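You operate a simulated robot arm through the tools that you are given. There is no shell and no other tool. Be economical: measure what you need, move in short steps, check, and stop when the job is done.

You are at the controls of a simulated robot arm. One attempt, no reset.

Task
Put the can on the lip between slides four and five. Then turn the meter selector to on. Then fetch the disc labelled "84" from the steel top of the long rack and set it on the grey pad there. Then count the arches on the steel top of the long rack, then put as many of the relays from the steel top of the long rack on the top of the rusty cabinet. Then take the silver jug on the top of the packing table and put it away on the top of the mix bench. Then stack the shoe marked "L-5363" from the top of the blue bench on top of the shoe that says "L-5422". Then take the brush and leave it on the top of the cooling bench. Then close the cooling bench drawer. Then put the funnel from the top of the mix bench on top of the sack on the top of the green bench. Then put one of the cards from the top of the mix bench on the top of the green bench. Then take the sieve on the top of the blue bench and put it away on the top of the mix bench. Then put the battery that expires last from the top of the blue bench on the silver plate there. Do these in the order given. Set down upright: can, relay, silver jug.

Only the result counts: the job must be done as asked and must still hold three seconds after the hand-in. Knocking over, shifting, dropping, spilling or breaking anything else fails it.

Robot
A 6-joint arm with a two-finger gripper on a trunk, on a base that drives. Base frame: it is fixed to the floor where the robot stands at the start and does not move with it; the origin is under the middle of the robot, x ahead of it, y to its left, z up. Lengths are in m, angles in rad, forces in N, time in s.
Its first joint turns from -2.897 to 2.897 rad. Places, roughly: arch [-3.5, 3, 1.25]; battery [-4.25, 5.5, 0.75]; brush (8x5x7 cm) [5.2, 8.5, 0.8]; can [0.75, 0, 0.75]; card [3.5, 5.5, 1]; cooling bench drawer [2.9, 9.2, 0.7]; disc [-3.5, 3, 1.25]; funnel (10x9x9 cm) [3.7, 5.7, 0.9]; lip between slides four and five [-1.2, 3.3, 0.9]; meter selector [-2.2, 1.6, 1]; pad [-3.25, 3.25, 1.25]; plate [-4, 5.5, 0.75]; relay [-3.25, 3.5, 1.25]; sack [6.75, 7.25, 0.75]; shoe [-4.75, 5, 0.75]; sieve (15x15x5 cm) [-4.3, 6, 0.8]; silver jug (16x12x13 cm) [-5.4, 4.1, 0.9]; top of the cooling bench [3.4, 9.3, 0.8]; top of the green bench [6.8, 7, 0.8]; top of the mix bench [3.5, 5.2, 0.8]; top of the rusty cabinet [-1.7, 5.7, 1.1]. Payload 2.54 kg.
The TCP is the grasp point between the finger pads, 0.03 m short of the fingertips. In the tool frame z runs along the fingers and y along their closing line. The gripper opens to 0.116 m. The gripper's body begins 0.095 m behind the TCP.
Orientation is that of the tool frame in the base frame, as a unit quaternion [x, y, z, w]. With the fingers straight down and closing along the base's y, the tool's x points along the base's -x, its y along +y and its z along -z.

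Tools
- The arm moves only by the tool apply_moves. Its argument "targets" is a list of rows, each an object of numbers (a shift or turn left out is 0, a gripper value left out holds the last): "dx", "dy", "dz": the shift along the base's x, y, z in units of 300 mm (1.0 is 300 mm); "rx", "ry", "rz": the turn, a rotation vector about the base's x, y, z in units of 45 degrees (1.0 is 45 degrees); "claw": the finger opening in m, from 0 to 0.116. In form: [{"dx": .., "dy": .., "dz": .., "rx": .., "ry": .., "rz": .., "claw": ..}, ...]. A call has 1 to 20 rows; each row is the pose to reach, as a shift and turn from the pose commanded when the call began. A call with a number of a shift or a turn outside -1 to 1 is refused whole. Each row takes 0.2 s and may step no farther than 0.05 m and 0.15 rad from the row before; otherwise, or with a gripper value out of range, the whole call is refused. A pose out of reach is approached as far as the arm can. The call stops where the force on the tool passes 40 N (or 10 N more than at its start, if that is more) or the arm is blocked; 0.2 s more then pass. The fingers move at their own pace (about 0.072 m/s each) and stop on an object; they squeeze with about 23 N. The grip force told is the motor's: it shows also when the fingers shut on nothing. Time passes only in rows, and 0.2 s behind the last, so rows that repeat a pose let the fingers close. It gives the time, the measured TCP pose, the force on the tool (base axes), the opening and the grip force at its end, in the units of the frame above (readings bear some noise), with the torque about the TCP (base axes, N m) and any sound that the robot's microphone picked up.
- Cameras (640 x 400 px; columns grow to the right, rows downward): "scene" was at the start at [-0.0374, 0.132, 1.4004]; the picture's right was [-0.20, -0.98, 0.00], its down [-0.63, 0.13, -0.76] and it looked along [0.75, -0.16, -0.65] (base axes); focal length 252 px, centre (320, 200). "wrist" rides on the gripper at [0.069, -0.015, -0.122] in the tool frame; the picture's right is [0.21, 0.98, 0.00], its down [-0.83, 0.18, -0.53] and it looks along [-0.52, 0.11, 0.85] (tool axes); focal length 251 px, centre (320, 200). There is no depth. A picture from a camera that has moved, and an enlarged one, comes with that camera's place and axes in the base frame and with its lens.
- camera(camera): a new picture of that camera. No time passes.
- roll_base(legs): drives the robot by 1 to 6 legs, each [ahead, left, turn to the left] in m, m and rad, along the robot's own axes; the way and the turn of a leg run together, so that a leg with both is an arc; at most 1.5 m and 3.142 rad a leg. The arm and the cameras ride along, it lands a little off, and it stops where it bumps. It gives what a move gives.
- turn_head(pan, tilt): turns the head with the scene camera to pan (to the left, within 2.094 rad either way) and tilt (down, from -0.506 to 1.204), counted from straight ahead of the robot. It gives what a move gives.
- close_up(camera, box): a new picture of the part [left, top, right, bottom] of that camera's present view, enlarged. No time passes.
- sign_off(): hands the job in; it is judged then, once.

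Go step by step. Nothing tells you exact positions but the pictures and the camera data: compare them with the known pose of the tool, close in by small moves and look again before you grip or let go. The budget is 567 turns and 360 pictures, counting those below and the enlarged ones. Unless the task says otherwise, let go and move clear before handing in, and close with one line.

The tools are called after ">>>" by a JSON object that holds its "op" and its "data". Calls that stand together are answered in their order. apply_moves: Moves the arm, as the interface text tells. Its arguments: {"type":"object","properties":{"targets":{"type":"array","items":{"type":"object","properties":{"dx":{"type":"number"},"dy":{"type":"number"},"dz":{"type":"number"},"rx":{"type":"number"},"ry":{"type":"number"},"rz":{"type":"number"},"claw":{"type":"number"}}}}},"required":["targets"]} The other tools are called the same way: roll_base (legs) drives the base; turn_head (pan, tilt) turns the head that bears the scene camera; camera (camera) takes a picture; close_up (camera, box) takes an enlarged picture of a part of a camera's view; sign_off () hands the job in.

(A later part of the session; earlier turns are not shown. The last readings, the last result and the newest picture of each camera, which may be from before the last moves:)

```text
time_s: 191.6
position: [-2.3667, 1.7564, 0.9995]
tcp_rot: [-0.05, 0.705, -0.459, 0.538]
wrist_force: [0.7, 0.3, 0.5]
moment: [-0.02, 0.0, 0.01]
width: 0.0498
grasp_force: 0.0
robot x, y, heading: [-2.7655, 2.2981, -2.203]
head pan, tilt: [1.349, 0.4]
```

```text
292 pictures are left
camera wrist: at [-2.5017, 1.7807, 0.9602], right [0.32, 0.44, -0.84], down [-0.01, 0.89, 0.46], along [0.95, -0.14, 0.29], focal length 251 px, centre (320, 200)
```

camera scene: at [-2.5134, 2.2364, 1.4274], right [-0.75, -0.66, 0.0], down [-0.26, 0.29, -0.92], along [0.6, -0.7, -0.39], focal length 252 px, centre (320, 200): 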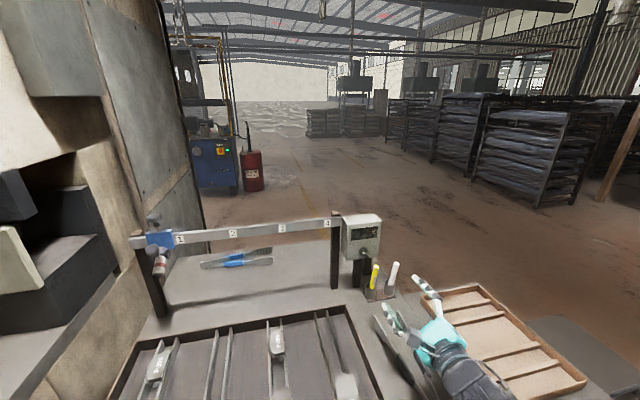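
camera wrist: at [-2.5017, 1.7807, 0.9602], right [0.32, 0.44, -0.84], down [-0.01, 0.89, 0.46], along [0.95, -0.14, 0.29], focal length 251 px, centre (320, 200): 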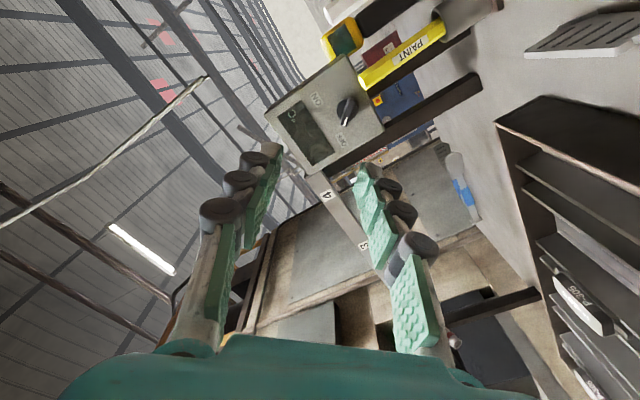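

>>> {"op": "apply_moves", "data": {"targets": [{"dx": 0.04, "dy": 0.05, "dz": -0.095, "claw": 0.05}, {"dx": 0.17, "dy": -0.045, "dz": -0.095}, {"dx": 0.3, "dy": -0.14, "dz": -0.095}, {"dx": 0.441, "dy": -0.245, "dz": -0.095}, {"dx": 0.441, "dy": -0.245, "dz": -0.095}]}}

>>> {"op": "camera", "data": {"camera": "wrist"}}

>>> {"op": "close_up", "data": {"camera": "scene", "box": [330, 200, 420, 310]}}

```text
refused: row 4 steps farther than a row can; nothing moved
```

```text
291 pictures are left
camera wrist: at [-2.5017, 1.7807, 0.9602], right [0.32, 0.44, -0.84], down [-0.01, 0.89, 0.46], along [0.95, -0.14, 0.29], focal length 251 px, centre (320, 200)
```

wrist: 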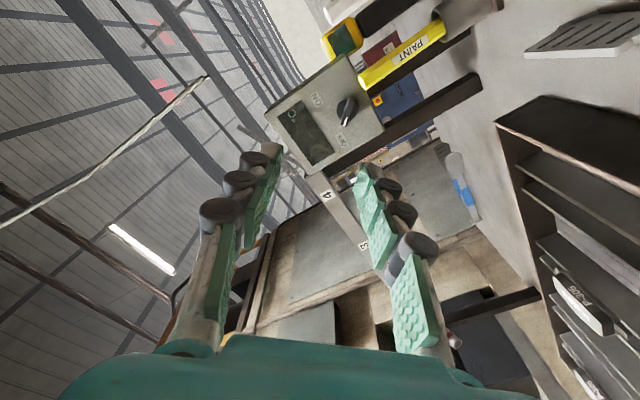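

```text
3.64 times, centred on (375, 255) of scene
camera zoom: at [-2.5134, 2.2365, 1.4274], right [-0.75, -0.66, 0.0], down [-0.26, 0.29, -0.92], along [0.6, -0.7, -0.39], focal length 918 px, centre (120, 0)
```

zoom: 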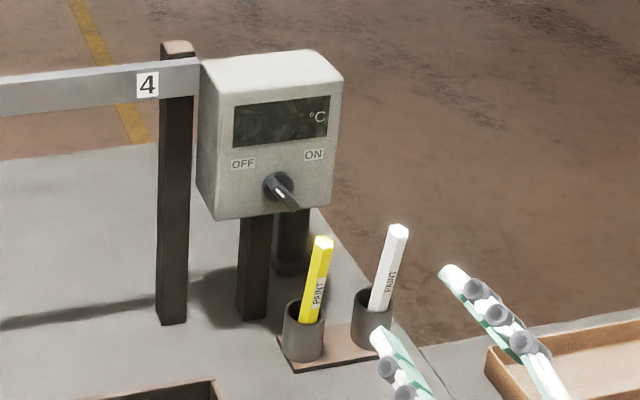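

>>> {"op": "apply_moves", "data": {"targets": [{"dx": 0.04, "dy": 0.05, "dz": -0.095, "claw": 0.05}, {"dx": 0.15, "dy": -0.03, "dz": -0.095}, {"dx": 0.26, "dy": -0.11, "dz": -0.095}, {"dx": 0.36, "dy": -0.185, "dz": -0.095}, {"dx": 0.441, "dy": -0.245, "dz": -0.095}, {"dx": 0.441, "dy": -0.245, "dz": -0.095}]}}

>>> {"op": "camera", "data": {"camera": "wrist"}}

>>> {"op": "close_up", "data": {"camera": "scene", "box": [330, 200, 420, 310]}}

```text
time_s: 193.0
position: [-2.2342, 1.6815, 0.9692]
tcp_rot: [-0.048, 0.705, -0.46, 0.537]
wrist_force: [0.3, -0.6, 1.2]
moment: [-0.02, 0.0, 0.01]
width: 0.0499
grasp_force: 0.0
robot x, y, heading: [-2.7652, 2.2998, -2.204]
head pan, tilt: [1.349, 0.4]
```

```text
289 pictures are left
camera wrist: at [-2.3681, 1.7062, 0.9309], right [0.32, 0.44, -0.84], down [-0.01, 0.89, 0.46], along [0.95, -0.14, 0.29], focal length 251 px, centre (320, 200)
```

wrist: 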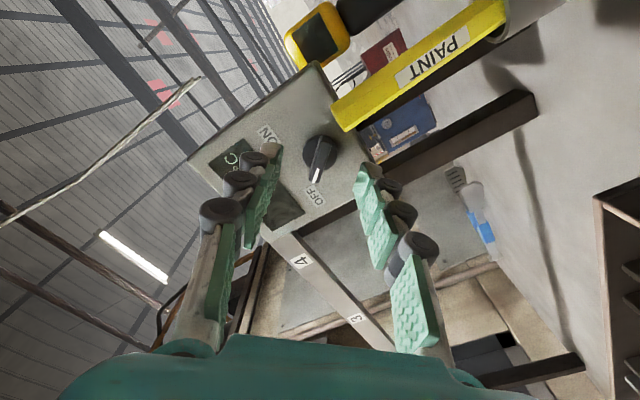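

```text
3.64 times, centred on (375, 255) of scene
camera zoom: at [-2.5134, 2.2365, 1.4274], right [-0.75, -0.66, 0.0], down [-0.26, 0.29, -0.92], along [0.6, -0.7, -0.39], focal length 918 px, centre (120, 0)
```

zoom: 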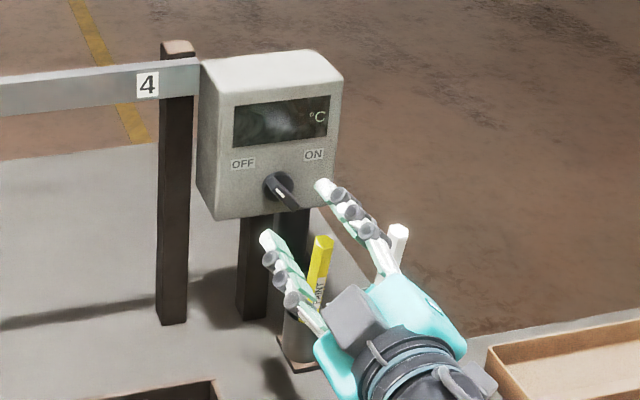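

>>> {"op": "close_up", "data": {"camera": "wrist", "box": [270, 100, 370, 220]}}

>>> {"op": "close_up", "data": {"camera": "scene", "box": [345, 225, 385, 265]}}

```text
3.33 times, centred on (320, 160) of wrist
camera zoom: at [-2.3681, 1.7062, 0.9309], right [0.32, 0.44, -0.84], down [-0.01, 0.89, 0.46], along [0.95, -0.14, 0.29], focal length 838 px, centre (320, 333)
```

zoom: 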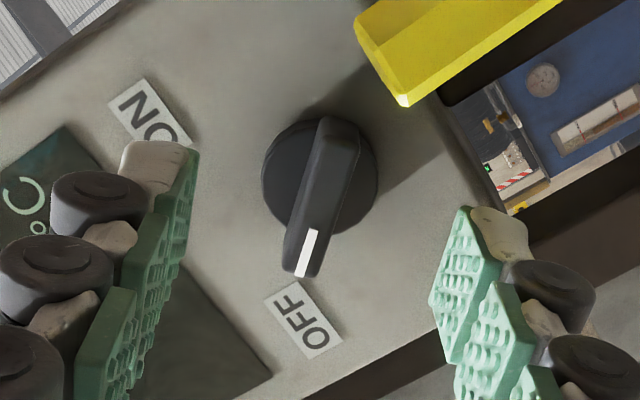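

```text
10.00 times, centred on (365, 245) of scene
camera zoom: at [-2.5134, 2.2365, 1.4274], right [-0.75, -0.66, 0.0], down [-0.26, 0.29, -0.92], along [0.6, -0.7, -0.39], focal length 2524 px, centre (-130, -250)
```

zoom: 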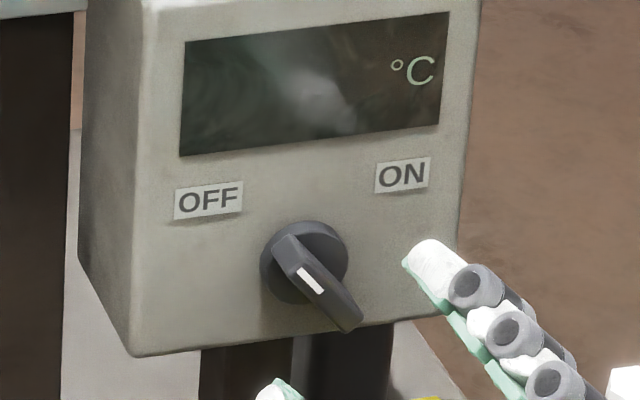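

I'll push the blade with closed fingertips instead, sweeping from left of the knob to above it, which keeps clear of the yellow marker.

>>> {"op": "apply_moves", "data": {"targets": [{"claw": 0.0}, {"claw": 0.0}, {"dx": 0.0396, "dy": 0.0536, "dz": -0.0167, "claw": 0.0}, {"dx": 0.0891, "dy": 0.1206, "dz": -0.0267}, {"dx": 0.12, "dy": 0.0975, "dz": -0.0267}, {"dx": 0.1534, "dy": 0.0732, "dz": -0.0267}, {"dx": 0.1534, "dy": 0.0732, "dz": -0.0267}]}}

>>> {"op": "camera", "data": {"camera": "wrist"}}

>>> {"op": "close_up", "data": {"camera": "scene", "box": [335, 215, 395, 275]}}

```text
time_s: 194.6
position: [-2.1891, 1.7047, 0.9613]
tcp_rot: [-0.049, 0.706, -0.458, 0.538]
wrist_force: [-0.5, 1.0, 0.2]
moment: [-0.03, 0.0, 0.0]
width: 0.0001
grasp_force: 22.7
robot x, y, heading: [-2.767, 2.2989, -2.203]
head pan, tilt: [1.349, 0.4]
```

```text
285 pictures are left
camera wrist: at [-2.3234, 1.7295, 0.9229], right [0.32, 0.44, -0.84], down [-0.01, 0.89, 0.46], along [0.95, -0.14, 0.29], focal length 251 px, centre (320, 200)
```

wrist: 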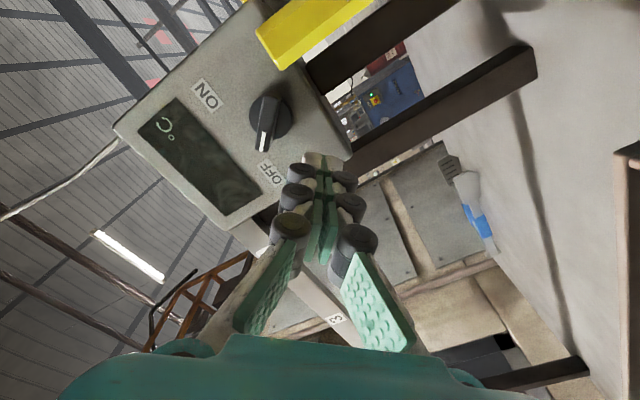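

```text
6.67 times, centred on (365, 245) of scene
camera zoom: at [-2.5134, 2.2364, 1.4274], right [-0.75, -0.66, 0.0], down [-0.26, 0.29, -0.92], along [0.6, -0.7, -0.39], focal length 1683 px, centre (20, -100)
```

zoom: 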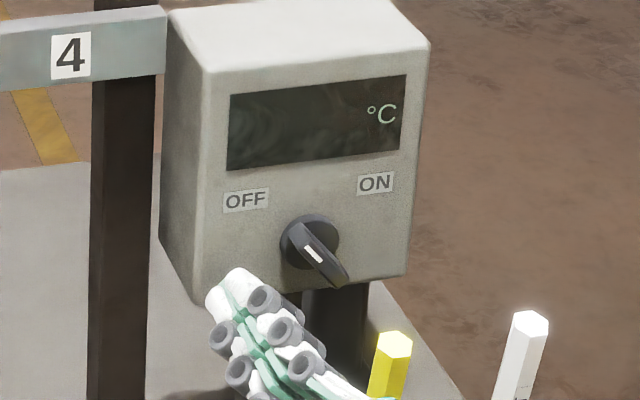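

>>> {"op": "apply_moves", "data": {"targets": [{"dx": -0.015, "dy": -0.02, "dz": 0.014}, {"dx": -0.0305, "dy": -0.0413, "dz": 0.0283}, {"dx": -0.0299, "dy": -0.0405, "dz": 0.051}, {"dx": -0.0329, "dy": -0.0445, "dz": 0.073}, {"dx": -0.039, "dy": -0.0528, "dz": 0.093}, {"dx": -0.039, "dy": -0.0528, "dz": 0.093}]}}

>>> {"op": "camera", "data": {"camera": "wrist"}}

>>> {"op": "close_up", "data": {"camera": "scene", "box": [335, 215, 395, 275]}}

```text
time_s: 196.0
position: [-2.2013, 1.6888, 0.9906]
tcp_rot: [-0.049, 0.705, -0.46, 0.537]
wrist_force: [0.0, -0.2, -0.3]
moment: [0.0, -0.03, -0.03]
width: 0.0001
grasp_force: 22.7
robot x, y, heading: [-2.767, 2.3005, -2.202]
head pan, tilt: [1.349, 0.4]
```

```text
283 pictures are left
camera wrist: at [-2.3358, 1.7138, 0.9515], right [0.32, 0.44, -0.84], down [-0.01, 0.89, 0.46], along [0.95, -0.14, 0.29], focal length 251 px, centre (320, 200)
```

wrist: 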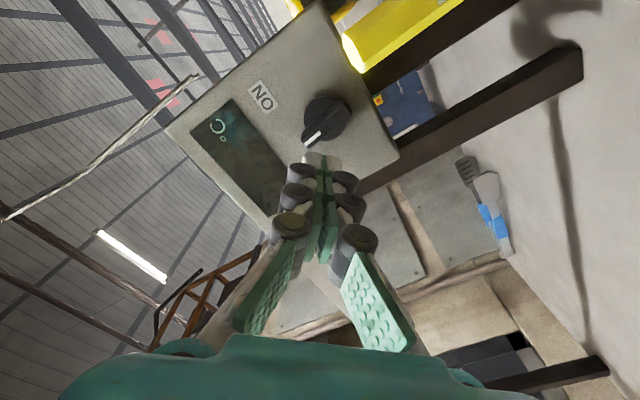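

```text
6.67 times, centred on (365, 245) of scene
camera zoom: at [-2.5134, 2.2364, 1.4274], right [-0.75, -0.66, 0.0], down [-0.26, 0.29, -0.92], along [0.6, -0.7, -0.39], focal length 1683 px, centre (20, -100)
```

zoom: 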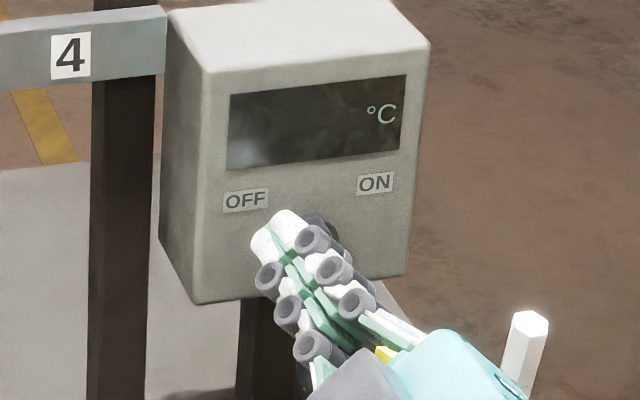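

The knob is following. Continuing the arc.

>>> {"op": "apply_moves", "data": {"targets": [{"dx": -0.0091, "dy": -0.0123, "dz": 0.0167}, {"dx": -0.0204, "dy": -0.0276, "dz": 0.029}, {"dx": -0.0333, "dy": -0.045, "dz": 0.0357}, {"dx": -0.0422, "dy": -0.0571, "dz": 0.037}, {"dx": -0.0422, "dy": -0.0571, "dz": 0.037}]}}

>>> {"op": "camera", "data": {"camera": "wrist"}}

```text
time_s: 197.2
position: [-2.2144, 1.6706, 1.0001]
tcp_rot: [-0.049, 0.705, -0.46, 0.538]
wrist_force: [0.0, -0.2, 0.0]
moment: [0.0, 0.03, 0.02]
width: 0.0
grasp_force: 22.2
robot x, y, heading: [-2.7654, 2.2986, -2.202]
head pan, tilt: [1.349, 0.4]
```

```text
281 pictures are left
camera wrist: at [-2.3481, 1.6961, 0.9618], right [0.32, 0.44, -0.84], down [-0.01, 0.89, 0.46], along [0.95, -0.14, 0.29], focal length 251 px, centre (320, 200)
```

wrist: 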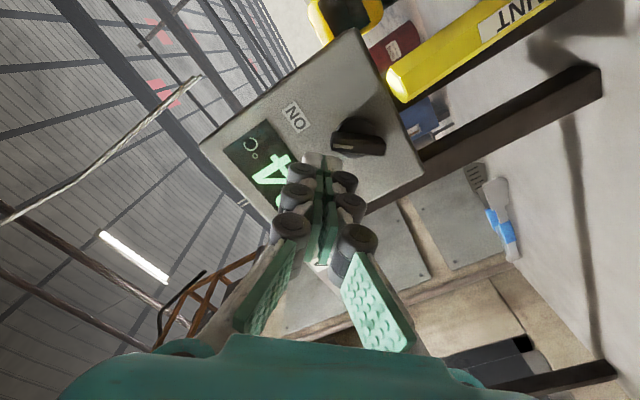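

The display lit up, so it's on. A small extra nudge to seat it, then back off and check.

>>> {"op": "apply_moves", "data": {"targets": [{"dx": -0.0071, "dy": -0.0096, "dz": -0.001}, {"dx": -0.0142, "dy": -0.019, "dz": -0.003}, {"dx": -0.0142, "dy": -0.019, "dz": -0.003}, {"dx": -0.1, "dy": 0.05, "dz": 0.03}, {"dx": -0.2, "dy": 0.12, "dz": 0.06}, {"dx": -0.3, "dy": 0.2, "dz": 0.1}]}}

>>> {"op": "close_up", "data": {"camera": "scene", "box": [325, 205, 405, 285]}}

```text
time_s: 198.6
position: [-2.303, 1.731, 1.0286]
tcp_rot: [-0.048, 0.706, -0.459, 0.537]
wrist_force: [0.3, -0.1, -0.2]
moment: [-0.01, -0.01, 0.02]
width: 0.0002
grasp_force: 22.8
robot x, y, heading: [-2.7668, 2.2933, -2.205]
head pan, tilt: [1.349, 0.4]
```

```text
5.00 times, centred on (365, 245) of scene
camera zoom: at [-2.5132, 2.2363, 1.4274], right [-0.75, -0.66, 0.0], down [-0.26, 0.29, -0.92], along [0.6, -0.7, -0.39], focal length 1262 px, centre (95, -25)
```

zoom: 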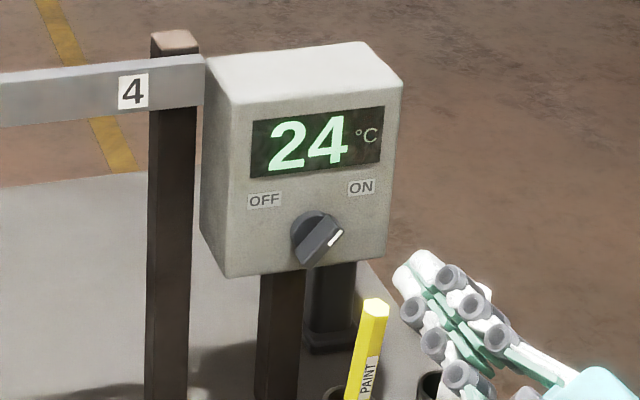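

Meter shows 24 °C at ON. Now I'll restore the arm to the tool-down posture and go to the rack's steel top.

>>> {"op": "apply_moves", "data": {"targets": [{"dx": -0.1, "dy": 0.06, "dz": 0.1, "rx": 0.134, "ry": -0.099}, {"dx": -0.2, "dy": 0.12, "dz": 0.2, "rx": 0.268, "ry": -0.198}, {"dx": -0.3, "dy": 0.18, "dz": 0.3, "rx": 0.402, "ry": -0.297}, {"dx": -0.4, "dy": 0.22, "dz": 0.4, "rx": 0.536, "ry": -0.396}, {"dx": -0.5, "dy": 0.26, "dz": 0.5, "rx": 0.67, "ry": -0.495}, {"dx": -0.6, "dy": 0.3, "dz": 0.6, "rx": 0.804, "ry": -0.594}]}}

>>> {"op": "apply_moves", "data": {"targets": [{"dx": -0.1, "dy": 0.0, "rx": 0.099, "ry": 0.134}, {"dx": -0.2, "dy": 0.0, "rx": 0.198, "ry": 0.268}, {"dx": -0.3, "dy": 0.0, "rx": 0.297, "ry": 0.402}, {"dx": -0.4, "dy": 0.0, "rx": 0.396, "ry": 0.536}, {"dx": -0.5, "dy": 0.0, "rx": 0.495, "ry": 0.67}, {"dx": -0.6, "dy": 0.0, "rx": 0.594, "ry": 0.804}]}}

>>> {"op": "apply_moves", "data": {"targets": [{"dx": -0.1, "dy": 0.0, "rx": 0.099, "ry": 0.134}, {"dx": -0.2, "dy": 0.0, "rx": 0.198, "ry": 0.268}, {"dx": -0.3, "dy": 0.0, "rx": 0.297, "ry": 0.402}, {"dx": -0.4, "dy": 0.0, "rx": 0.396, "ry": 0.536}, {"dx": -0.5, "dy": 0.05, "rx": 0.495, "ry": 0.67}, {"dx": -0.6, "dy": 0.1, "rx": 0.594, "ry": 0.804}]}}

>>> {"op": "turn_head", "data": {"pan": -1.3, "tilt": 0.3}}

>>> {"op": "camera", "data": {"camera": "scene"}}

```text
time_s: 200.0
position: [-2.4829, 1.8213, 1.2115]
tcp_rot: [0.225, 0.67, -0.217, 0.673]
wrist_force: [0.9, -0.3, 0.5]
moment: [0.02, 0.03, 0.0]
width: 0.0002
grasp_force: 22.8
robot x, y, heading: [-2.7652, 2.2981, -2.204]
head pan, tilt: [1.349, 0.4]
```

```text
time_s: 201.4
position: [-2.6678, 1.8228, 1.2091]
tcp_rot: [0.294, 0.877, -0.117, 0.362]
wrist_force: [-0.3, -0.8, -0.7]
moment: [0.02, -0.01, -0.02]
width: 0.0
grasp_force: 23.6
out of reach, approached as far as the arm can: row 1
robot x, y, heading: [-2.7628, 2.2958, -2.204]
head pan, tilt: [1.349, 0.4]
```

```text
time_s: 202.8
position: [-2.846, 1.8523, 1.2088]
tcp_rot: [0.313, 0.939, 0.049, 0.131]
wrist_force: [0.2, -0.1, 0.9]
moment: [-0.02, 0.03, -0.01]
width: 0.0001
grasp_force: 23.1
out of reach, approached as far as the arm can: row 3, 4, 5, 6
robot x, y, heading: [-2.7677, 2.3012, -2.202]
head pan, tilt: [1.349, 0.4]
```

```text
time_s: 205.2
position: [-2.8444, 1.851, 1.2097]
tcp_rot: [0.314, 0.939, 0.049, 0.131]
wrist_force: [0.0, 0.6, -0.4]
moment: [0.01, 0.02, -0.03]
width: 0.0
grasp_force: 23.4
robot x, y, heading: [-2.7658, 2.3028, -2.204]
head pan, tilt: [-1.3, 0.3]
```

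```text
279 pictures are left
camera scene: at [-2.6616, 2.3396, 1.4367], right [0.35, 0.94, 0.0], down [0.28, -0.1, -0.96], along [-0.89, 0.34, -0.3], focal length 252 px, centre (320, 200)
```

scene: 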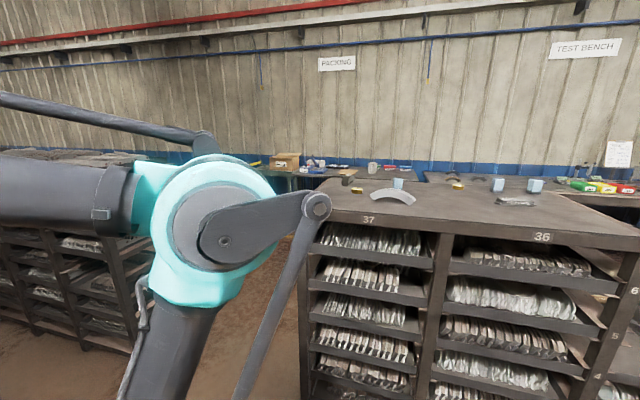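

>>> {"op": "apply_moves", "data": {"targets": [{"dx": -0.1, "dy": 0.05}, {"dx": -0.2, "dy": 0.1}]}}

>>> {"op": "roll_base", "data": {"legs": [[0, -0.22, 0], [-0.5, 0, 0]]}}

>>> {"op": "camera", "data": {"camera": "scene"}}

```text
time_s: 205.8
position: [-2.9038, 1.8823, 1.2107]
tcp_rot: [0.314, 0.939, 0.049, 0.134]
wrist_force: [-0.6, -0.7, 0.9]
moment: [0.01, -0.01, -0.01]
width: 0.0
grasp_force: 23.2
robot x, y, heading: [-2.7616, 2.3018, -2.203]
head pan, tilt: [-1.3, 0.3]
```

```text
time_s: 210.0
position: [-2.7842, 2.4106, 1.211]
tcp_rot: [0.314, 0.938, 0.049, 0.134]
wrist_force: [-0.5, 1.0, 0.7]
moment: [0.01, -0.02, -0.01]
width: 0.0
grasp_force: 22.9
robot x, y, heading: [-2.6515, 2.8248, -2.201]
head pan, tilt: [-1.3, 0.3]
```

```text
278 pictures are left
camera scene: at [-2.5427, 2.867, 1.4367], right [0.36, 0.93, 0.0], down [0.28, -0.11, -0.96], along [-0.89, 0.34, -0.3], focal length 252 px, centre (320, 200)
```

scene: 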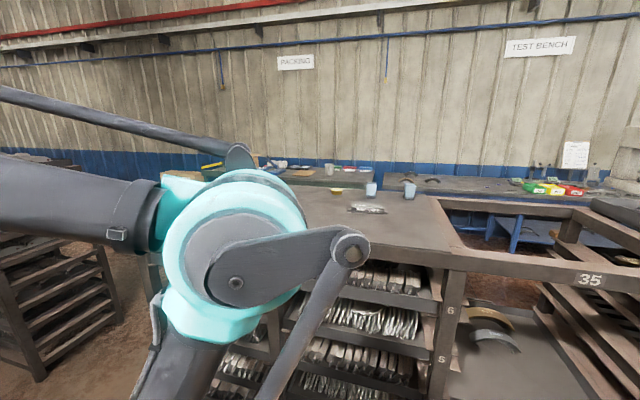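

>>> {"op": "apply_moves", "data": {"targets": [{"dz": 0.15, "ry": 0.09, "claw": 0.06}, {"dz": 0.3, "ry": 0.18}, {"dz": 0.45, "ry": 0.27}, {"dz": 0.6, "ry": 0.364}, {"dz": 0.75, "ry": 0.364}, {"dz": 0.85, "ry": 0.364}]}}

>>> {"op": "apply_moves", "data": {"targets": [{"dx": -0.15, "dy": 0.07}, {"dx": -0.3, "dy": 0.14}, {"dx": -0.45, "dy": 0.21}, {"dx": -0.6, "dy": 0.28}, {"dx": -0.75, "dy": 0.35}, {"dx": -0.9, "dy": 0.42}, {"dx": -1.0, "dy": 0.52}]}}

>>> {"op": "apply_moves", "data": {"targets": [{"dx": -0.1, "dy": 0.12}, {"dx": -0.2, "dy": 0.24}, {"dx": -0.3, "dy": 0.36}, {"dx": -0.4, "dy": 0.48}, {"dx": -0.5, "dy": 0.6}, {"dx": -0.55, "dy": 0.74}, {"dx": -0.6, "dy": 0.88}, {"dx": -0.65, "dy": 1.0}]}}

>>> {"op": "camera", "data": {"camera": "wrist"}}

>>> {"op": "camera", "data": {"camera": "scene"}}

```text
time_s: 211.4
position: [-2.7816, 2.4097, 1.4653]
tcp_rot: [0.315, 0.938, 0.026, 0.138]
wrist_force: [1.0, 0.1, 0.6]
moment: [-0.02, 0.01, 0.01]
width: 0.0601
grasp_force: 0.0
out of reach, approached as far as the arm can: row 1, 2, 3, 4, 5, 6
robot x, y, heading: [-2.6457, 2.8272, -2.205]
head pan, tilt: [-1.3, 0.3]
```

```text
time_s: 213.0
position: [-3.0666, 2.5118, 1.4671]
tcp_rot: [0.32, 0.929, -0.025, 0.185]
wrist_force: [0.7, 0.4, 0.2]
moment: [0.01, 0.11, -0.03]
width: 0.0601
grasp_force: 0.2
out of reach, approached as far as the arm can: row 2, 3, 4, 5, 6, 7
robot x, y, heading: [-2.6415, 2.8251, -2.207]
head pan, tilt: [-1.3, 0.3]
```

```text
time_s: 214.8
position: [-3.2633, 2.7354, 1.428]
tcp_rot: [0.332, 0.915, -0.115, 0.2]
wrist_force: [2.2, -2.2, 1.4]
moment: [0.22, 0.27, -0.01]
width: 0.0598
grasp_force: 0.0
out of reach, approached as far as the arm can: row 1, 2, 3, 4, 5, 6, 7, 8
robot x, y, heading: [-2.6476, 2.8253, -2.205]
head pan, tilt: [-1.3, 0.3]
```

```text
277 pictures are left
camera wrist: at [-3.3575, 2.8053, 1.5077], right [0.49, 0.86, -0.17], down [0.54, -0.14, 0.83], along [0.68, -0.5, -0.53], focal length 251 px, centre (320, 200)
```

wrist: 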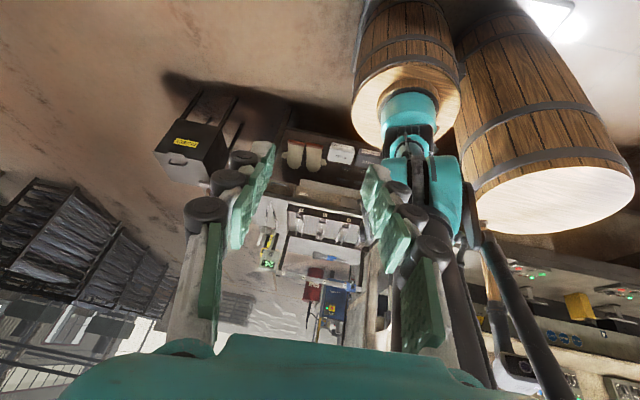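

```text
276 pictures are left
camera scene: at [-2.5417, 2.8663, 1.4366], right [0.36, 0.93, 0.0], down [0.28, -0.1, -0.96], along [-0.89, 0.34, -0.29], focal length 252 px, centre (320, 200)
```

scene: 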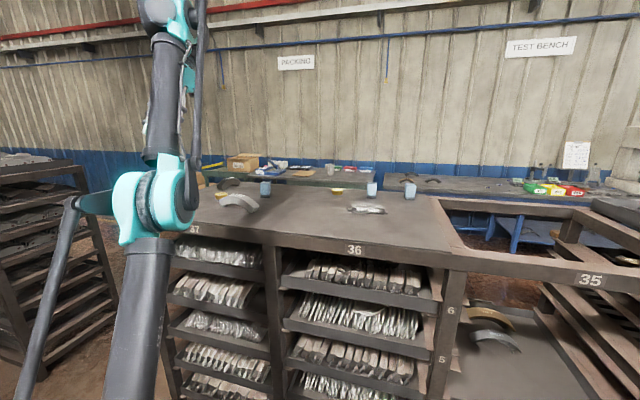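

>>> {"op": "apply_moves", "data": {"targets": [{"dz": -0.12}, {"dz": -0.24}, {"dz": -0.36}, {"dz": -0.48}, {"dz": -0.48}]}}

>>> {"op": "close_up", "data": {"camera": "scene", "box": [190, 150, 460, 260]}}

```text
time_s: 216.0
position: [-3.3337, 2.7474, 1.3637]
tcp_rot: [0.334, 0.914, -0.115, 0.201]
wrist_force: [-0.6, -0.3, -0.1]
moment: [0.03, -0.02, -0.02]
width: 0.0601
grasp_force: 0.0
out of reach, approached as far as the arm can: row 1, 2, 3, 4, 5
robot x, y, heading: [-2.6471, 2.8246, -2.204]
head pan, tilt: [-1.3, 0.3]
```

```text
2.37 times, centred on (325, 205) of scene
camera zoom: at [-2.5428, 2.8671, 1.4367], right [0.36, 0.93, 0.0], down [0.28, -0.11, -0.96], along [-0.89, 0.34, -0.3], focal length 598 px, centre (308, 188)
```

zoom: 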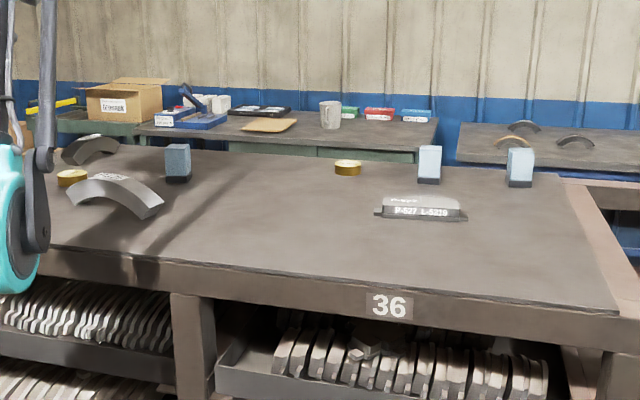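

>>> {"op": "apply_moves", "data": {"targets": [{"rz": -0.18}, {"rz": -0.36}, {"rz": -0.54}, {"rz": -0.72}, {"rz": -0.9}, {"rz": -1.0}]}}

>>> {"op": "apply_moves", "data": {"targets": [{"rz": -0.18}, {"rz": -0.36}, {"rz": -0.54}, {"rz": -0.72}, {"rz": -0.9}, {"rz": -1.0}]}}

>>> {"op": "camera", "data": {"camera": "scene"}}

```text
time_s: 217.4
position: [-3.3671, 2.7532, 1.4004]
tcp_rot: [0.659, 0.716, -0.183, 0.141]
wrist_force: [-1.3, -0.6, -0.6]
moment: [-0.01, -0.01, 0.04]
width: 0.0597
grasp_force: 0.1
out of reach, approached as far as the arm can: row 1, 2, 3, 4, 5, 6
robot x, y, heading: [-2.647, 2.8278, -2.211]
head pan, tilt: [-1.3, 0.3]
```

```text
time_s: 218.8
position: [-3.3845, 2.7613, 1.4311]
tcp_rot: [0.881, 0.413, -0.223, 0.06]
wrist_force: [4.7, -1.2, 2.8]
moment: [0.23, 0.44, -0.24]
width: 0.0598
grasp_force: 0.0
out of reach, approached as far as the arm can: row 1, 2, 3, 4, 5, 6
robot x, y, heading: [-2.6455, 2.8255, -2.211]
head pan, tilt: [-1.3, 0.3]
```

```text
274 pictures are left
camera scene: at [-2.5405, 2.8663, 1.4365], right [0.36, 0.93, 0.0], down [0.27, -0.11, -0.96], along [-0.89, 0.34, -0.29], focal length 252 px, centre (320, 200)
```

scene: 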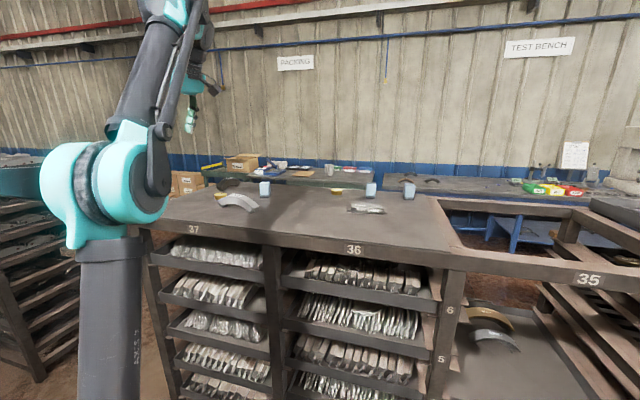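

>>> {"op": "apply_moves", "data": {"targets": [{"dz": -0.12}, {"dz": -0.24}, {"dz": -0.36}, {"dz": -0.36}]}}

>>> {"op": "camera", "data": {"camera": "scene"}}

>>> {"op": "camera", "data": {"camera": "wrist"}}

```text
time_s: 219.8
position: [-3.3647, 2.7552, 1.292]
tcp_rot: [0.882, 0.411, -0.223, 0.061]
wrist_force: [-0.2, 0.0, -0.4]
moment: [0.02, 0.01, 0.04]
width: 0.06
grasp_force: 0.0
robot x, y, heading: [-2.6485, 2.8281, -2.209]
head pan, tilt: [-1.3, 0.3]
```

```text
273 pictures are left
camera scene: at [-2.5427, 2.8671, 1.4367], right [0.36, 0.93, 0.0], down [0.28, -0.11, -0.96], along [-0.89, 0.34, -0.3], focal length 252 px, centre (320, 200)
```

scene: 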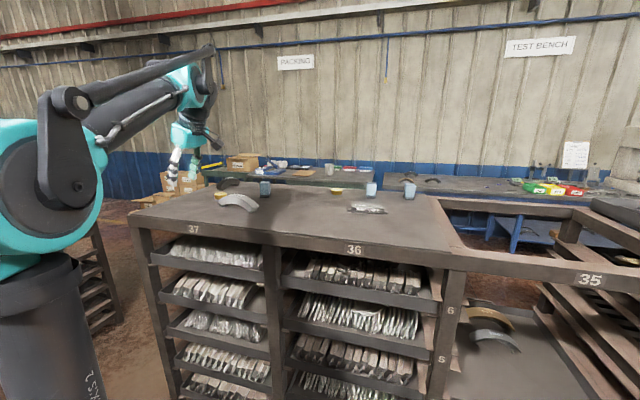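

```text
272 pictures are left
camera wrist: at [-3.2971, 2.8484, 1.3719], right [0.85, -0.49, -0.17], down [-0.15, -0.54, 0.83], along [-0.5, -0.68, -0.53], focal length 251 px, centre (320, 200)
```

wrist: 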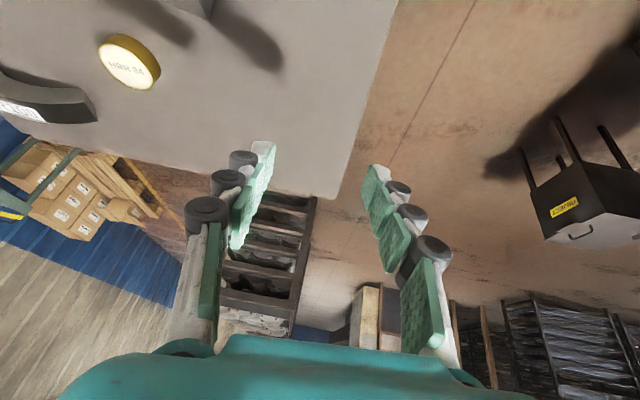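

>>> {"op": "apply_moves", "data": {"targets": [{"rx": 0.096, "ry": -0.113}, {"rx": 0.192, "ry": -0.227}, {"rx": 0.287, "ry": -0.34}, {"rx": 0.383, "ry": -0.453}, {"rx": 0.383, "ry": -0.453}]}}

>>> {"op": "camera", "data": {"camera": "wrist"}}

```text
time_s: 221.0
position: [-3.3668, 2.7548, 1.292]
tcp_rot: [0.898, 0.418, -0.089, 0.108]
wrist_force: [0.2, 0.4, -0.1]
moment: [-0.01, 0.02, 0.0]
width: 0.0604
grasp_force: 0.1
out of reach, approached as far as the arm can: row 2, 3, 4, 5
robot x, y, heading: [-2.6462, 2.8242, -2.208]
head pan, tilt: [-1.3, 0.3]
```

```text
271 pictures are left
camera wrist: at [-3.3275, 2.8484, 1.3897], right [0.89, -0.46, 0.06], down [-0.35, -0.57, 0.74], along [-0.3, -0.68, -0.67], focal length 251 px, centre (320, 200)
```

wrist: 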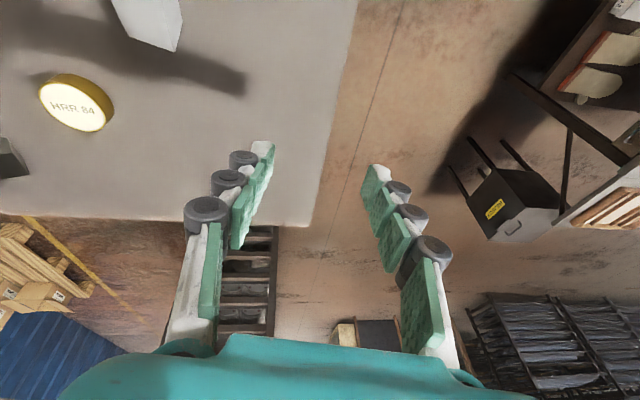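

>>> {"op": "apply_moves", "data": {"targets": [{"dx": -0.1, "dy": 0.12}, {"dx": -0.2, "dy": 0.24}, {"dx": -0.3, "dy": 0.36, "rx": 0.1, "ry": -0.03}, {"dx": -0.35, "dy": 0.48, "rx": 0.2, "ry": -0.06}, {"dx": -0.4, "dy": 0.6, "rx": 0.3, "ry": -0.09}, {"dx": -0.4, "dy": 0.7, "rx": 0.346, "ry": -0.09}, {"dx": -0.4, "dy": 0.7, "rx": 0.346, "ry": -0.09}]}}

>>> {"op": "camera", "data": {"camera": "wrist"}}

```text
time_s: 222.6
position: [-3.47, 2.9579, 1.2717]
tcp_rot: [0.898, 0.418, -0.112, 0.085]
wrist_force: [-0.6, -0.5, 0.0]
moment: [0.01, -0.03, 0.01]
width: 0.0599
grasp_force: 0.1
out of reach, approached as far as the arm can: row 3, 4, 5, 6, 7
robot x, y, heading: [-2.6464, 2.831, -2.206]
head pan, tilt: [-1.3, 0.3]
```

```text
270 pictures are left
camera wrist: at [-3.4241, 3.0473, 1.3689], right [0.89, -0.46, 0.0], down [-0.31, -0.59, 0.75], along [-0.35, -0.66, -0.66], focal length 251 px, centre (320, 200)
```

wrist: 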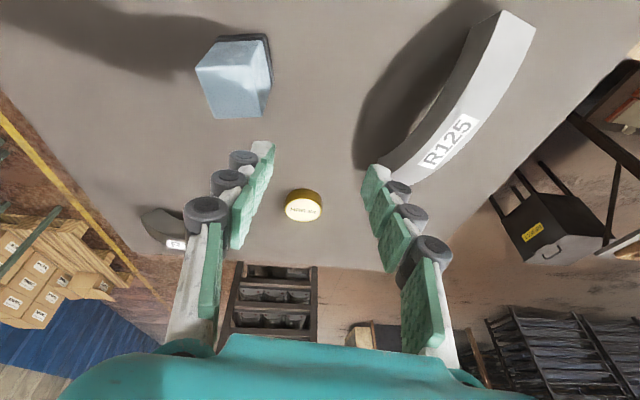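

>>> {"op": "apply_moves", "data": {"targets": [{"dz": 0.05, "dy": -0.1}, {"dz": 0.1, "dy": -0.22}, {"dz": 0.1, "dy": -0.36}, {"dz": 0.1, "dy": -0.5}, {"dz": 0.1, "dy": -0.65}, {"dz": 0.1, "dx": 0.1, "dy": -0.76}, {"dz": 0.1, "dx": 0.22, "dy": -0.84}, {"dz": 0.1, "dx": 0.34, "dy": -0.92}, {"dz": 0.1, "dx": 0.46, "dy": -1.0}, {"dz": 0.1, "dx": 0.6, "dy": -1.0}]}}

>>> {"op": "apply_moves", "data": {"targets": [{"dx": 0.14, "dy": -0.06}, {"dx": 0.28, "dy": -0.12}, {"dx": 0.42, "dy": -0.18}, {"dx": 0.56, "dy": -0.24}, {"dx": 0.7, "dy": -0.3}, {"dx": 0.84, "dy": -0.36}, {"dx": 0.95, "dy": -0.46}, {"dx": 0.95, "dy": -0.46}]}}

>>> {"op": "camera", "data": {"camera": "scene"}}

```text
time_s: 224.8
position: [-3.29, 2.6581, 1.3012]
tcp_rot: [0.896, 0.418, -0.117, 0.094]
wrist_force: [-1.0, -1.0, -0.9]
moment: [0.01, -0.07, 0.03]
width: 0.0604
grasp_force: 0.0
robot x, y, heading: [-2.6514, 2.8258, -2.201]
head pan, tilt: [-1.3, 0.3]
```

```text
time_s: 226.6
position: [-3.0154, 2.5484, 1.3014]
tcp_rot: [0.892, 0.419, -0.118, 0.122]
wrist_force: [0.7, 0.0, 0.8]
moment: [-0.01, 0.01, -0.02]
width: 0.06
grasp_force: 0.1
out of reach, approached as far as the arm can: row 2, 3, 4, 5, 6, 7, 8
robot x, y, heading: [-2.6467, 2.8279, -2.207]
head pan, tilt: [-1.3, 0.3]
```

```text
269 pictures are left
camera scene: at [-2.5427, 2.867, 1.4367], right [0.36, 0.93, 0.0], down [0.28, -0.11, -0.96], along [-0.89, 0.34, -0.3], focal length 252 px, centre (320, 200)
```

scene: 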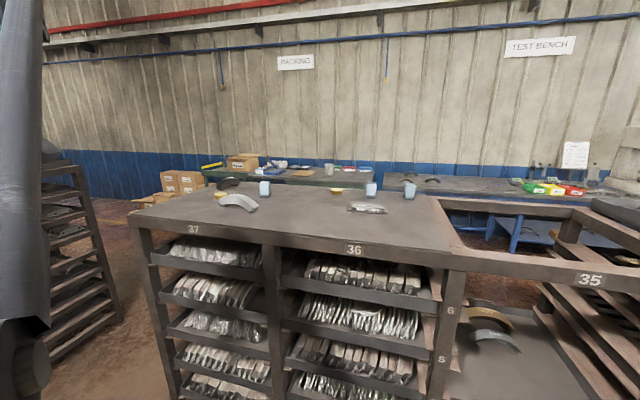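

>>> {"op": "apply_moves", "data": {"targets": [{"dz": -0.15}, {"dz": -0.3}, {"dz": -0.45}, {"dz": -0.6}, {"dz": -0.6}]}}

>>> {"op": "apply_moves", "data": {"targets": [{"rx": -0.13, "ry": 0.1}, {"rx": -0.27, "ry": 0.2}, {"rx": -0.4, "ry": 0.3}, {"rx": -0.54, "ry": 0.4}, {"rx": -0.67, "ry": 0.5}, {"rx": -0.804, "ry": 0.594}]}}

>>> {"op": "turn_head", "data": {"pan": -0.2, "tilt": 0.3}}

>>> {"op": "camera", "data": {"camera": "scene"}}

```text
time_s: 227.8
position: [-3.0128, 2.5472, 1.1239]
tcp_rot: [0.892, 0.419, -0.119, 0.122]
wrist_force: [-0.2, -0.1, -0.6]
moment: [-0.02, 0.03, 0.0]
width: 0.0597
grasp_force: 0.0
robot x, y, heading: [-2.6475, 2.8283, -2.207]
head pan, tilt: [-1.3, 0.3]
```

```text
time_s: 229.2
position: [-3.0374, 2.5617, 1.1256]
tcp_rot: [0.759, 0.38, -0.441, 0.293]
wrist_force: [0.8, -0.2, 0.1]
moment: [0.02, 0.02, 0.0]
width: 0.06
grasp_force: 0.1
out of reach, approached as far as the arm can: row 4, 5, 6
robot x, y, heading: [-2.6431, 2.8262, -2.205]
head pan, tilt: [-1.3, 0.3]
```

```text
time_s: 230.5
position: [-3.037, 2.5617, 1.1252]
tcp_rot: [0.759, 0.38, -0.439, 0.294]
wrist_force: [-1.0, 0.0, 0.9]
moment: [0.0, -0.04, 0.0]
width: 0.0598
grasp_force: 0.1
robot x, y, heading: [-2.6498, 2.8279, -2.206]
head pan, tilt: [-0.201, 0.3]
```

```text
268 pictures are left
camera scene: at [-2.5247, 2.7711, 1.4367], right [-0.67, 0.74, 0.0], down [0.22, 0.2, -0.96], along [-0.71, -0.64, -0.3], focal length 252 px, centre (320, 200)
```

scene: 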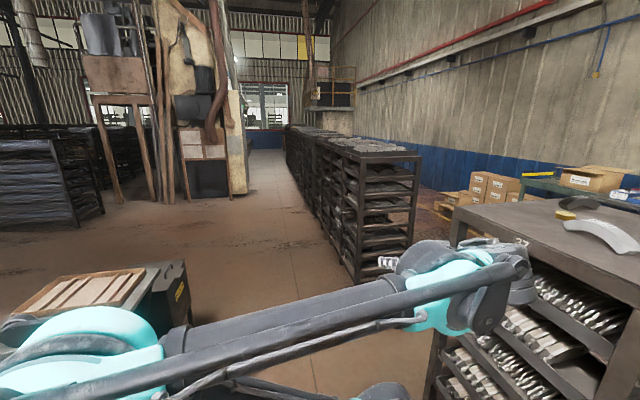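

>>> {"op": "apply_moves", "data": {"targets": [{"dx": -0.09, "dy": -0.12, "rx": 0.13, "ry": -0.1}, {"dx": -0.18, "dy": -0.24, "rx": 0.27, "ry": -0.2}, {"dx": -0.27, "dy": -0.36, "rx": 0.4, "ry": -0.3}, {"dx": -0.36, "dy": -0.48, "rx": 0.54, "ry": -0.4}, {"dx": -0.45, "dy": -0.6, "rx": 0.67, "ry": -0.5}, {"dx": -0.54, "dy": -0.72, "rx": 0.75, "ry": -0.55}, {"dx": -0.6, "dy": -0.8, "rx": 0.75, "ry": -0.55}]}}

>>> {"op": "camera", "data": {"camera": "scene"}}

```text
time_s: 232.1
position: [-3.2235, 2.3315, 1.1228]
tcp_rot: [0.883, 0.421, -0.14, 0.155]
wrist_force: [0.5, -0.8, 0.1]
moment: [-0.01, 0.07, 0.0]
width: 0.0601
grasp_force: 0.1
out of reach, approached as far as the arm can: row 6, 7
robot x, y, heading: [-2.6473, 2.8245, -2.204]
head pan, tilt: [-0.201, 0.3]
```

```text
267 pictures are left
camera scene: at [-2.5244, 2.7713, 1.4367], right [-0.67, 0.74, 0.0], down [0.22, 0.2, -0.96], along [-0.71, -0.64, -0.3], focal length 252 px, centre (320, 200)
```

scene: 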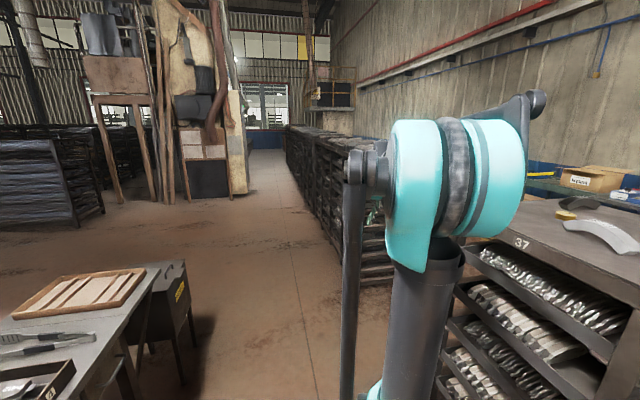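

>>> {"op": "apply_moves", "data": {"targets": [{"rx": 0.13, "ry": -0.04}, {"rx": 0.26, "ry": -0.08}, {"rx": 0.39, "ry": -0.12}, {"rx": 0.515, "ry": -0.154}, {"rx": 0.515, "ry": -0.154}]}}

>>> {"op": "camera", "data": {"camera": "wrist"}}

```text
time_s: 233.3
position: [-3.2235, 2.3312, 1.1243]
tcp_rot: [0.894, 0.426, 0.019, 0.139]
wrist_force: [0.1, 0.3, -0.6]
moment: [0.02, 0.01, -0.01]
width: 0.0601
grasp_force: 0.0
out of reach, approached as far as the arm can: row 1, 2, 3, 4, 5
robot x, y, heading: [-2.6477, 2.8227, -2.209]
head pan, tilt: [-0.201, 0.3]
```

```text
266 pictures are left
camera wrist: at [-3.2103, 2.4212, 1.2314], right [0.88, -0.42, 0.24], down [-0.47, -0.62, 0.63], along [-0.12, -0.66, -0.74], focal length 251 px, centre (320, 200)
```

wrist: 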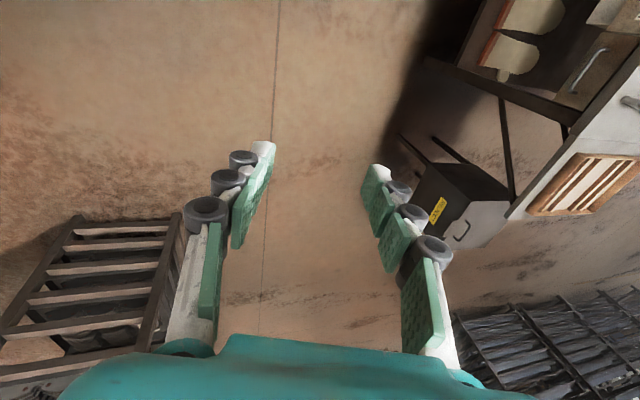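

The forearm roll ended on the wrong side of its limit after the meter work; I'll unwind it with a tool swing left, up, and over, in the open aisle.

>>> {"op": "apply_moves", "data": {"targets": [{"rx": -0.14, "ry": 0.021, "rz": -0.027}, {"rx": -0.28, "ry": 0.043, "rz": -0.055}, {"rx": -0.42, "ry": 0.064, "rz": -0.082}, {"rx": -0.56, "ry": 0.085, "rz": -0.109}, {"rx": -0.7, "ry": 0.107, "rz": -0.137}, {"rx": -0.841, "ry": 0.128, "rz": -0.164}]}}

>>> {"op": "apply_moves", "data": {"targets": [{"rx": -0.14, "ry": 0.021, "rz": -0.027}, {"rx": -0.28, "ry": 0.043, "rz": -0.055}, {"rx": -0.42, "ry": 0.064, "rz": -0.082}, {"rx": -0.56, "ry": 0.085, "rz": -0.109}, {"rx": -0.7, "ry": 0.107, "rz": -0.137}, {"rx": -0.841, "ry": 0.128, "rz": -0.164}]}}

>>> {"op": "apply_moves", "data": {"targets": [{"rx": -0.134, "ry": 0.02, "rz": -0.096}, {"rx": -0.268, "ry": 0.041, "rz": -0.192}, {"rx": -0.403, "ry": 0.062, "rz": -0.289}, {"rx": -0.537, "ry": 0.082, "rz": -0.385}]}}

>>> {"op": "apply_moves", "data": {"targets": [{"rx": -0.134, "ry": 0.02, "rz": -0.096}, {"rx": -0.268, "ry": 0.041, "rz": -0.192}, {"rx": -0.403, "ry": 0.062, "rz": -0.289}, {"rx": -0.537, "ry": 0.082, "rz": -0.385}]}}

>>> {"op": "camera", "data": {"camera": "scene"}}

```text
time_s: 234.7
position: [-3.2223, 2.3309, 1.1229]
tcp_rot: [0.825, 0.358, -0.173, 0.402]
wrist_force: [0.2, -0.3, -0.4]
moment: [0.0, 0.0, 0.03]
width: 0.0599
grasp_force: 0.0
robot x, y, heading: [-2.6442, 2.8275, -2.206]
head pan, tilt: [-0.201, 0.3]
```

```text
time_s: 236.1
position: [-3.2225, 2.3305, 1.124]
tcp_rot: [0.662, 0.25, -0.345, 0.617]
wrist_force: [0.5, -0.3, 0.0]
moment: [-0.01, 0.02, 0.0]
width: 0.0602
grasp_force: 0.0
robot x, y, heading: [-2.6461, 2.8263, -2.203]
head pan, tilt: [-0.201, 0.3]
```

```text
time_s: 237.1
position: [-3.2224, 2.3305, 1.1242]
tcp_rot: [0.538, 0.089, -0.499, 0.674]
wrist_force: [0.5, 1.1, 0.5]
moment: [0.01, -0.01, -0.01]
width: 0.0599
grasp_force: 0.0
robot x, y, heading: [-2.649, 2.8272, -2.204]
head pan, tilt: [-0.201, 0.3]
```

```text
time_s: 238.1
position: [-3.2276, 2.3294, 1.1327]
tcp_rot: [0.376, -0.075, -0.618, 0.686]
wrist_force: [-1.0, 0.4, 0.3]
moment: [-0.02, 0.0, 0.03]
width: 0.06
grasp_force: 0.0
out of reach, approached as far as the arm can: row 4
robot x, y, heading: [-2.6453, 2.8268, -2.205]
head pan, tilt: [-0.201, 0.3]
```

```text
265 pictures are left
camera scene: at [-2.5248, 2.7712, 1.4367], right [-0.67, 0.74, 0.0], down [0.22, 0.2, -0.96], along [-0.71, -0.64, -0.3], focal length 252 px, centre (320, 200)
```

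scene: 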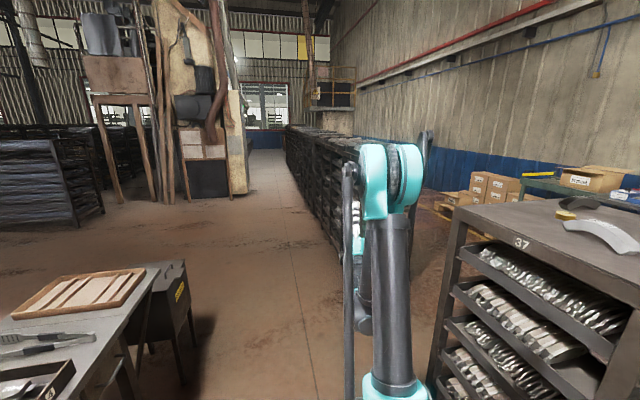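

Now pitch over, through forward, down to vertical.

>>> {"op": "apply_moves", "data": {"targets": [{"rx": 0.1, "ry": -0.13}, {"rx": 0.2, "ry": -0.27}, {"rx": 0.3, "ry": -0.4}, {"rx": 0.4, "ry": -0.54}, {"rx": 0.5, "ry": -0.67}, {"rx": 0.592, "ry": -0.806}]}}

>>> {"op": "apply_moves", "data": {"targets": [{"rx": 0.1, "ry": -0.13}, {"rx": 0.2, "ry": -0.27}, {"rx": 0.3, "ry": -0.4}, {"rx": 0.4, "ry": -0.54}, {"rx": 0.5, "ry": -0.67}, {"rx": 0.592, "ry": -0.806}]}}

>>> {"op": "apply_moves", "data": {"targets": [{"rx": 0.1, "ry": -0.13}, {"rx": 0.2, "ry": -0.27}, {"rx": 0.3, "ry": -0.4}, {"rx": 0.4, "ry": -0.54}, {"rx": 0.5, "ry": -0.67}, {"rx": 0.592, "ry": -0.806}]}}

>>> {"op": "camera", "data": {"camera": "scene"}}

```text
time_s: 239.5
position: [-3.226, 2.3278, 1.133]
tcp_rot: [0.683, -0.139, -0.481, 0.532]
wrist_force: [-0.1, -0.4, 0.4]
moment: [0.02, 0.02, -0.01]
width: 0.0604
grasp_force: 0.1
robot x, y, heading: [-2.6455, 2.8234, -2.21]
head pan, tilt: [-0.201, 0.3]
```

```text
time_s: 240.9
position: [-3.1993, 2.3024, 1.1341]
tcp_rot: [0.901, -0.195, -0.275, 0.273]
wrist_force: [0.5, 0.4, -0.3]
moment: [0.0, -0.01, -0.02]
width: 0.06
grasp_force: 0.0
out of reach, approached as far as the arm can: row 1, 4, 5, 6
robot x, y, heading: [-2.65, 2.8284, -2.205]
head pan, tilt: [-0.201, 0.3]
```

```text
time_s: 242.3
position: [-3.195, 2.3031, 1.1338]
tcp_rot: [0.97, -0.199, -0.125, -0.065]
wrist_force: [0.1, 0.1, 0.2]
moment: [-0.06, 0.06, 0.01]
width: 0.06
grasp_force: 0.1
out of reach, approached as far as the arm can: row 1, 2, 3, 4, 5, 6
robot x, y, heading: [-2.6474, 2.8264, -2.202]
head pan, tilt: [-0.201, 0.3]
```

```text
264 pictures are left
camera scene: at [-2.5242, 2.7713, 1.4366], right [-0.67, 0.74, 0.0], down [0.22, 0.2, -0.96], along [-0.71, -0.64, -0.3], focal length 252 px, centre (320, 200)
```

scene: 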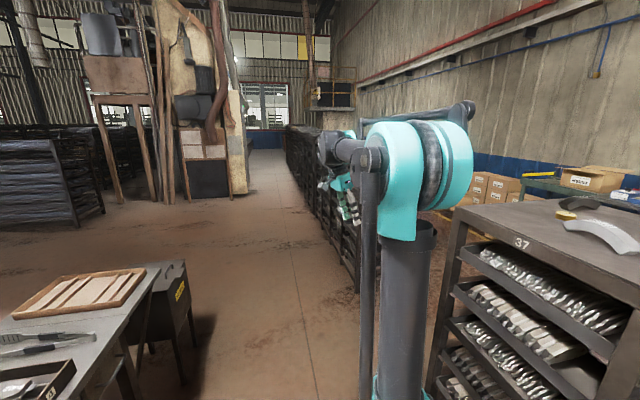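

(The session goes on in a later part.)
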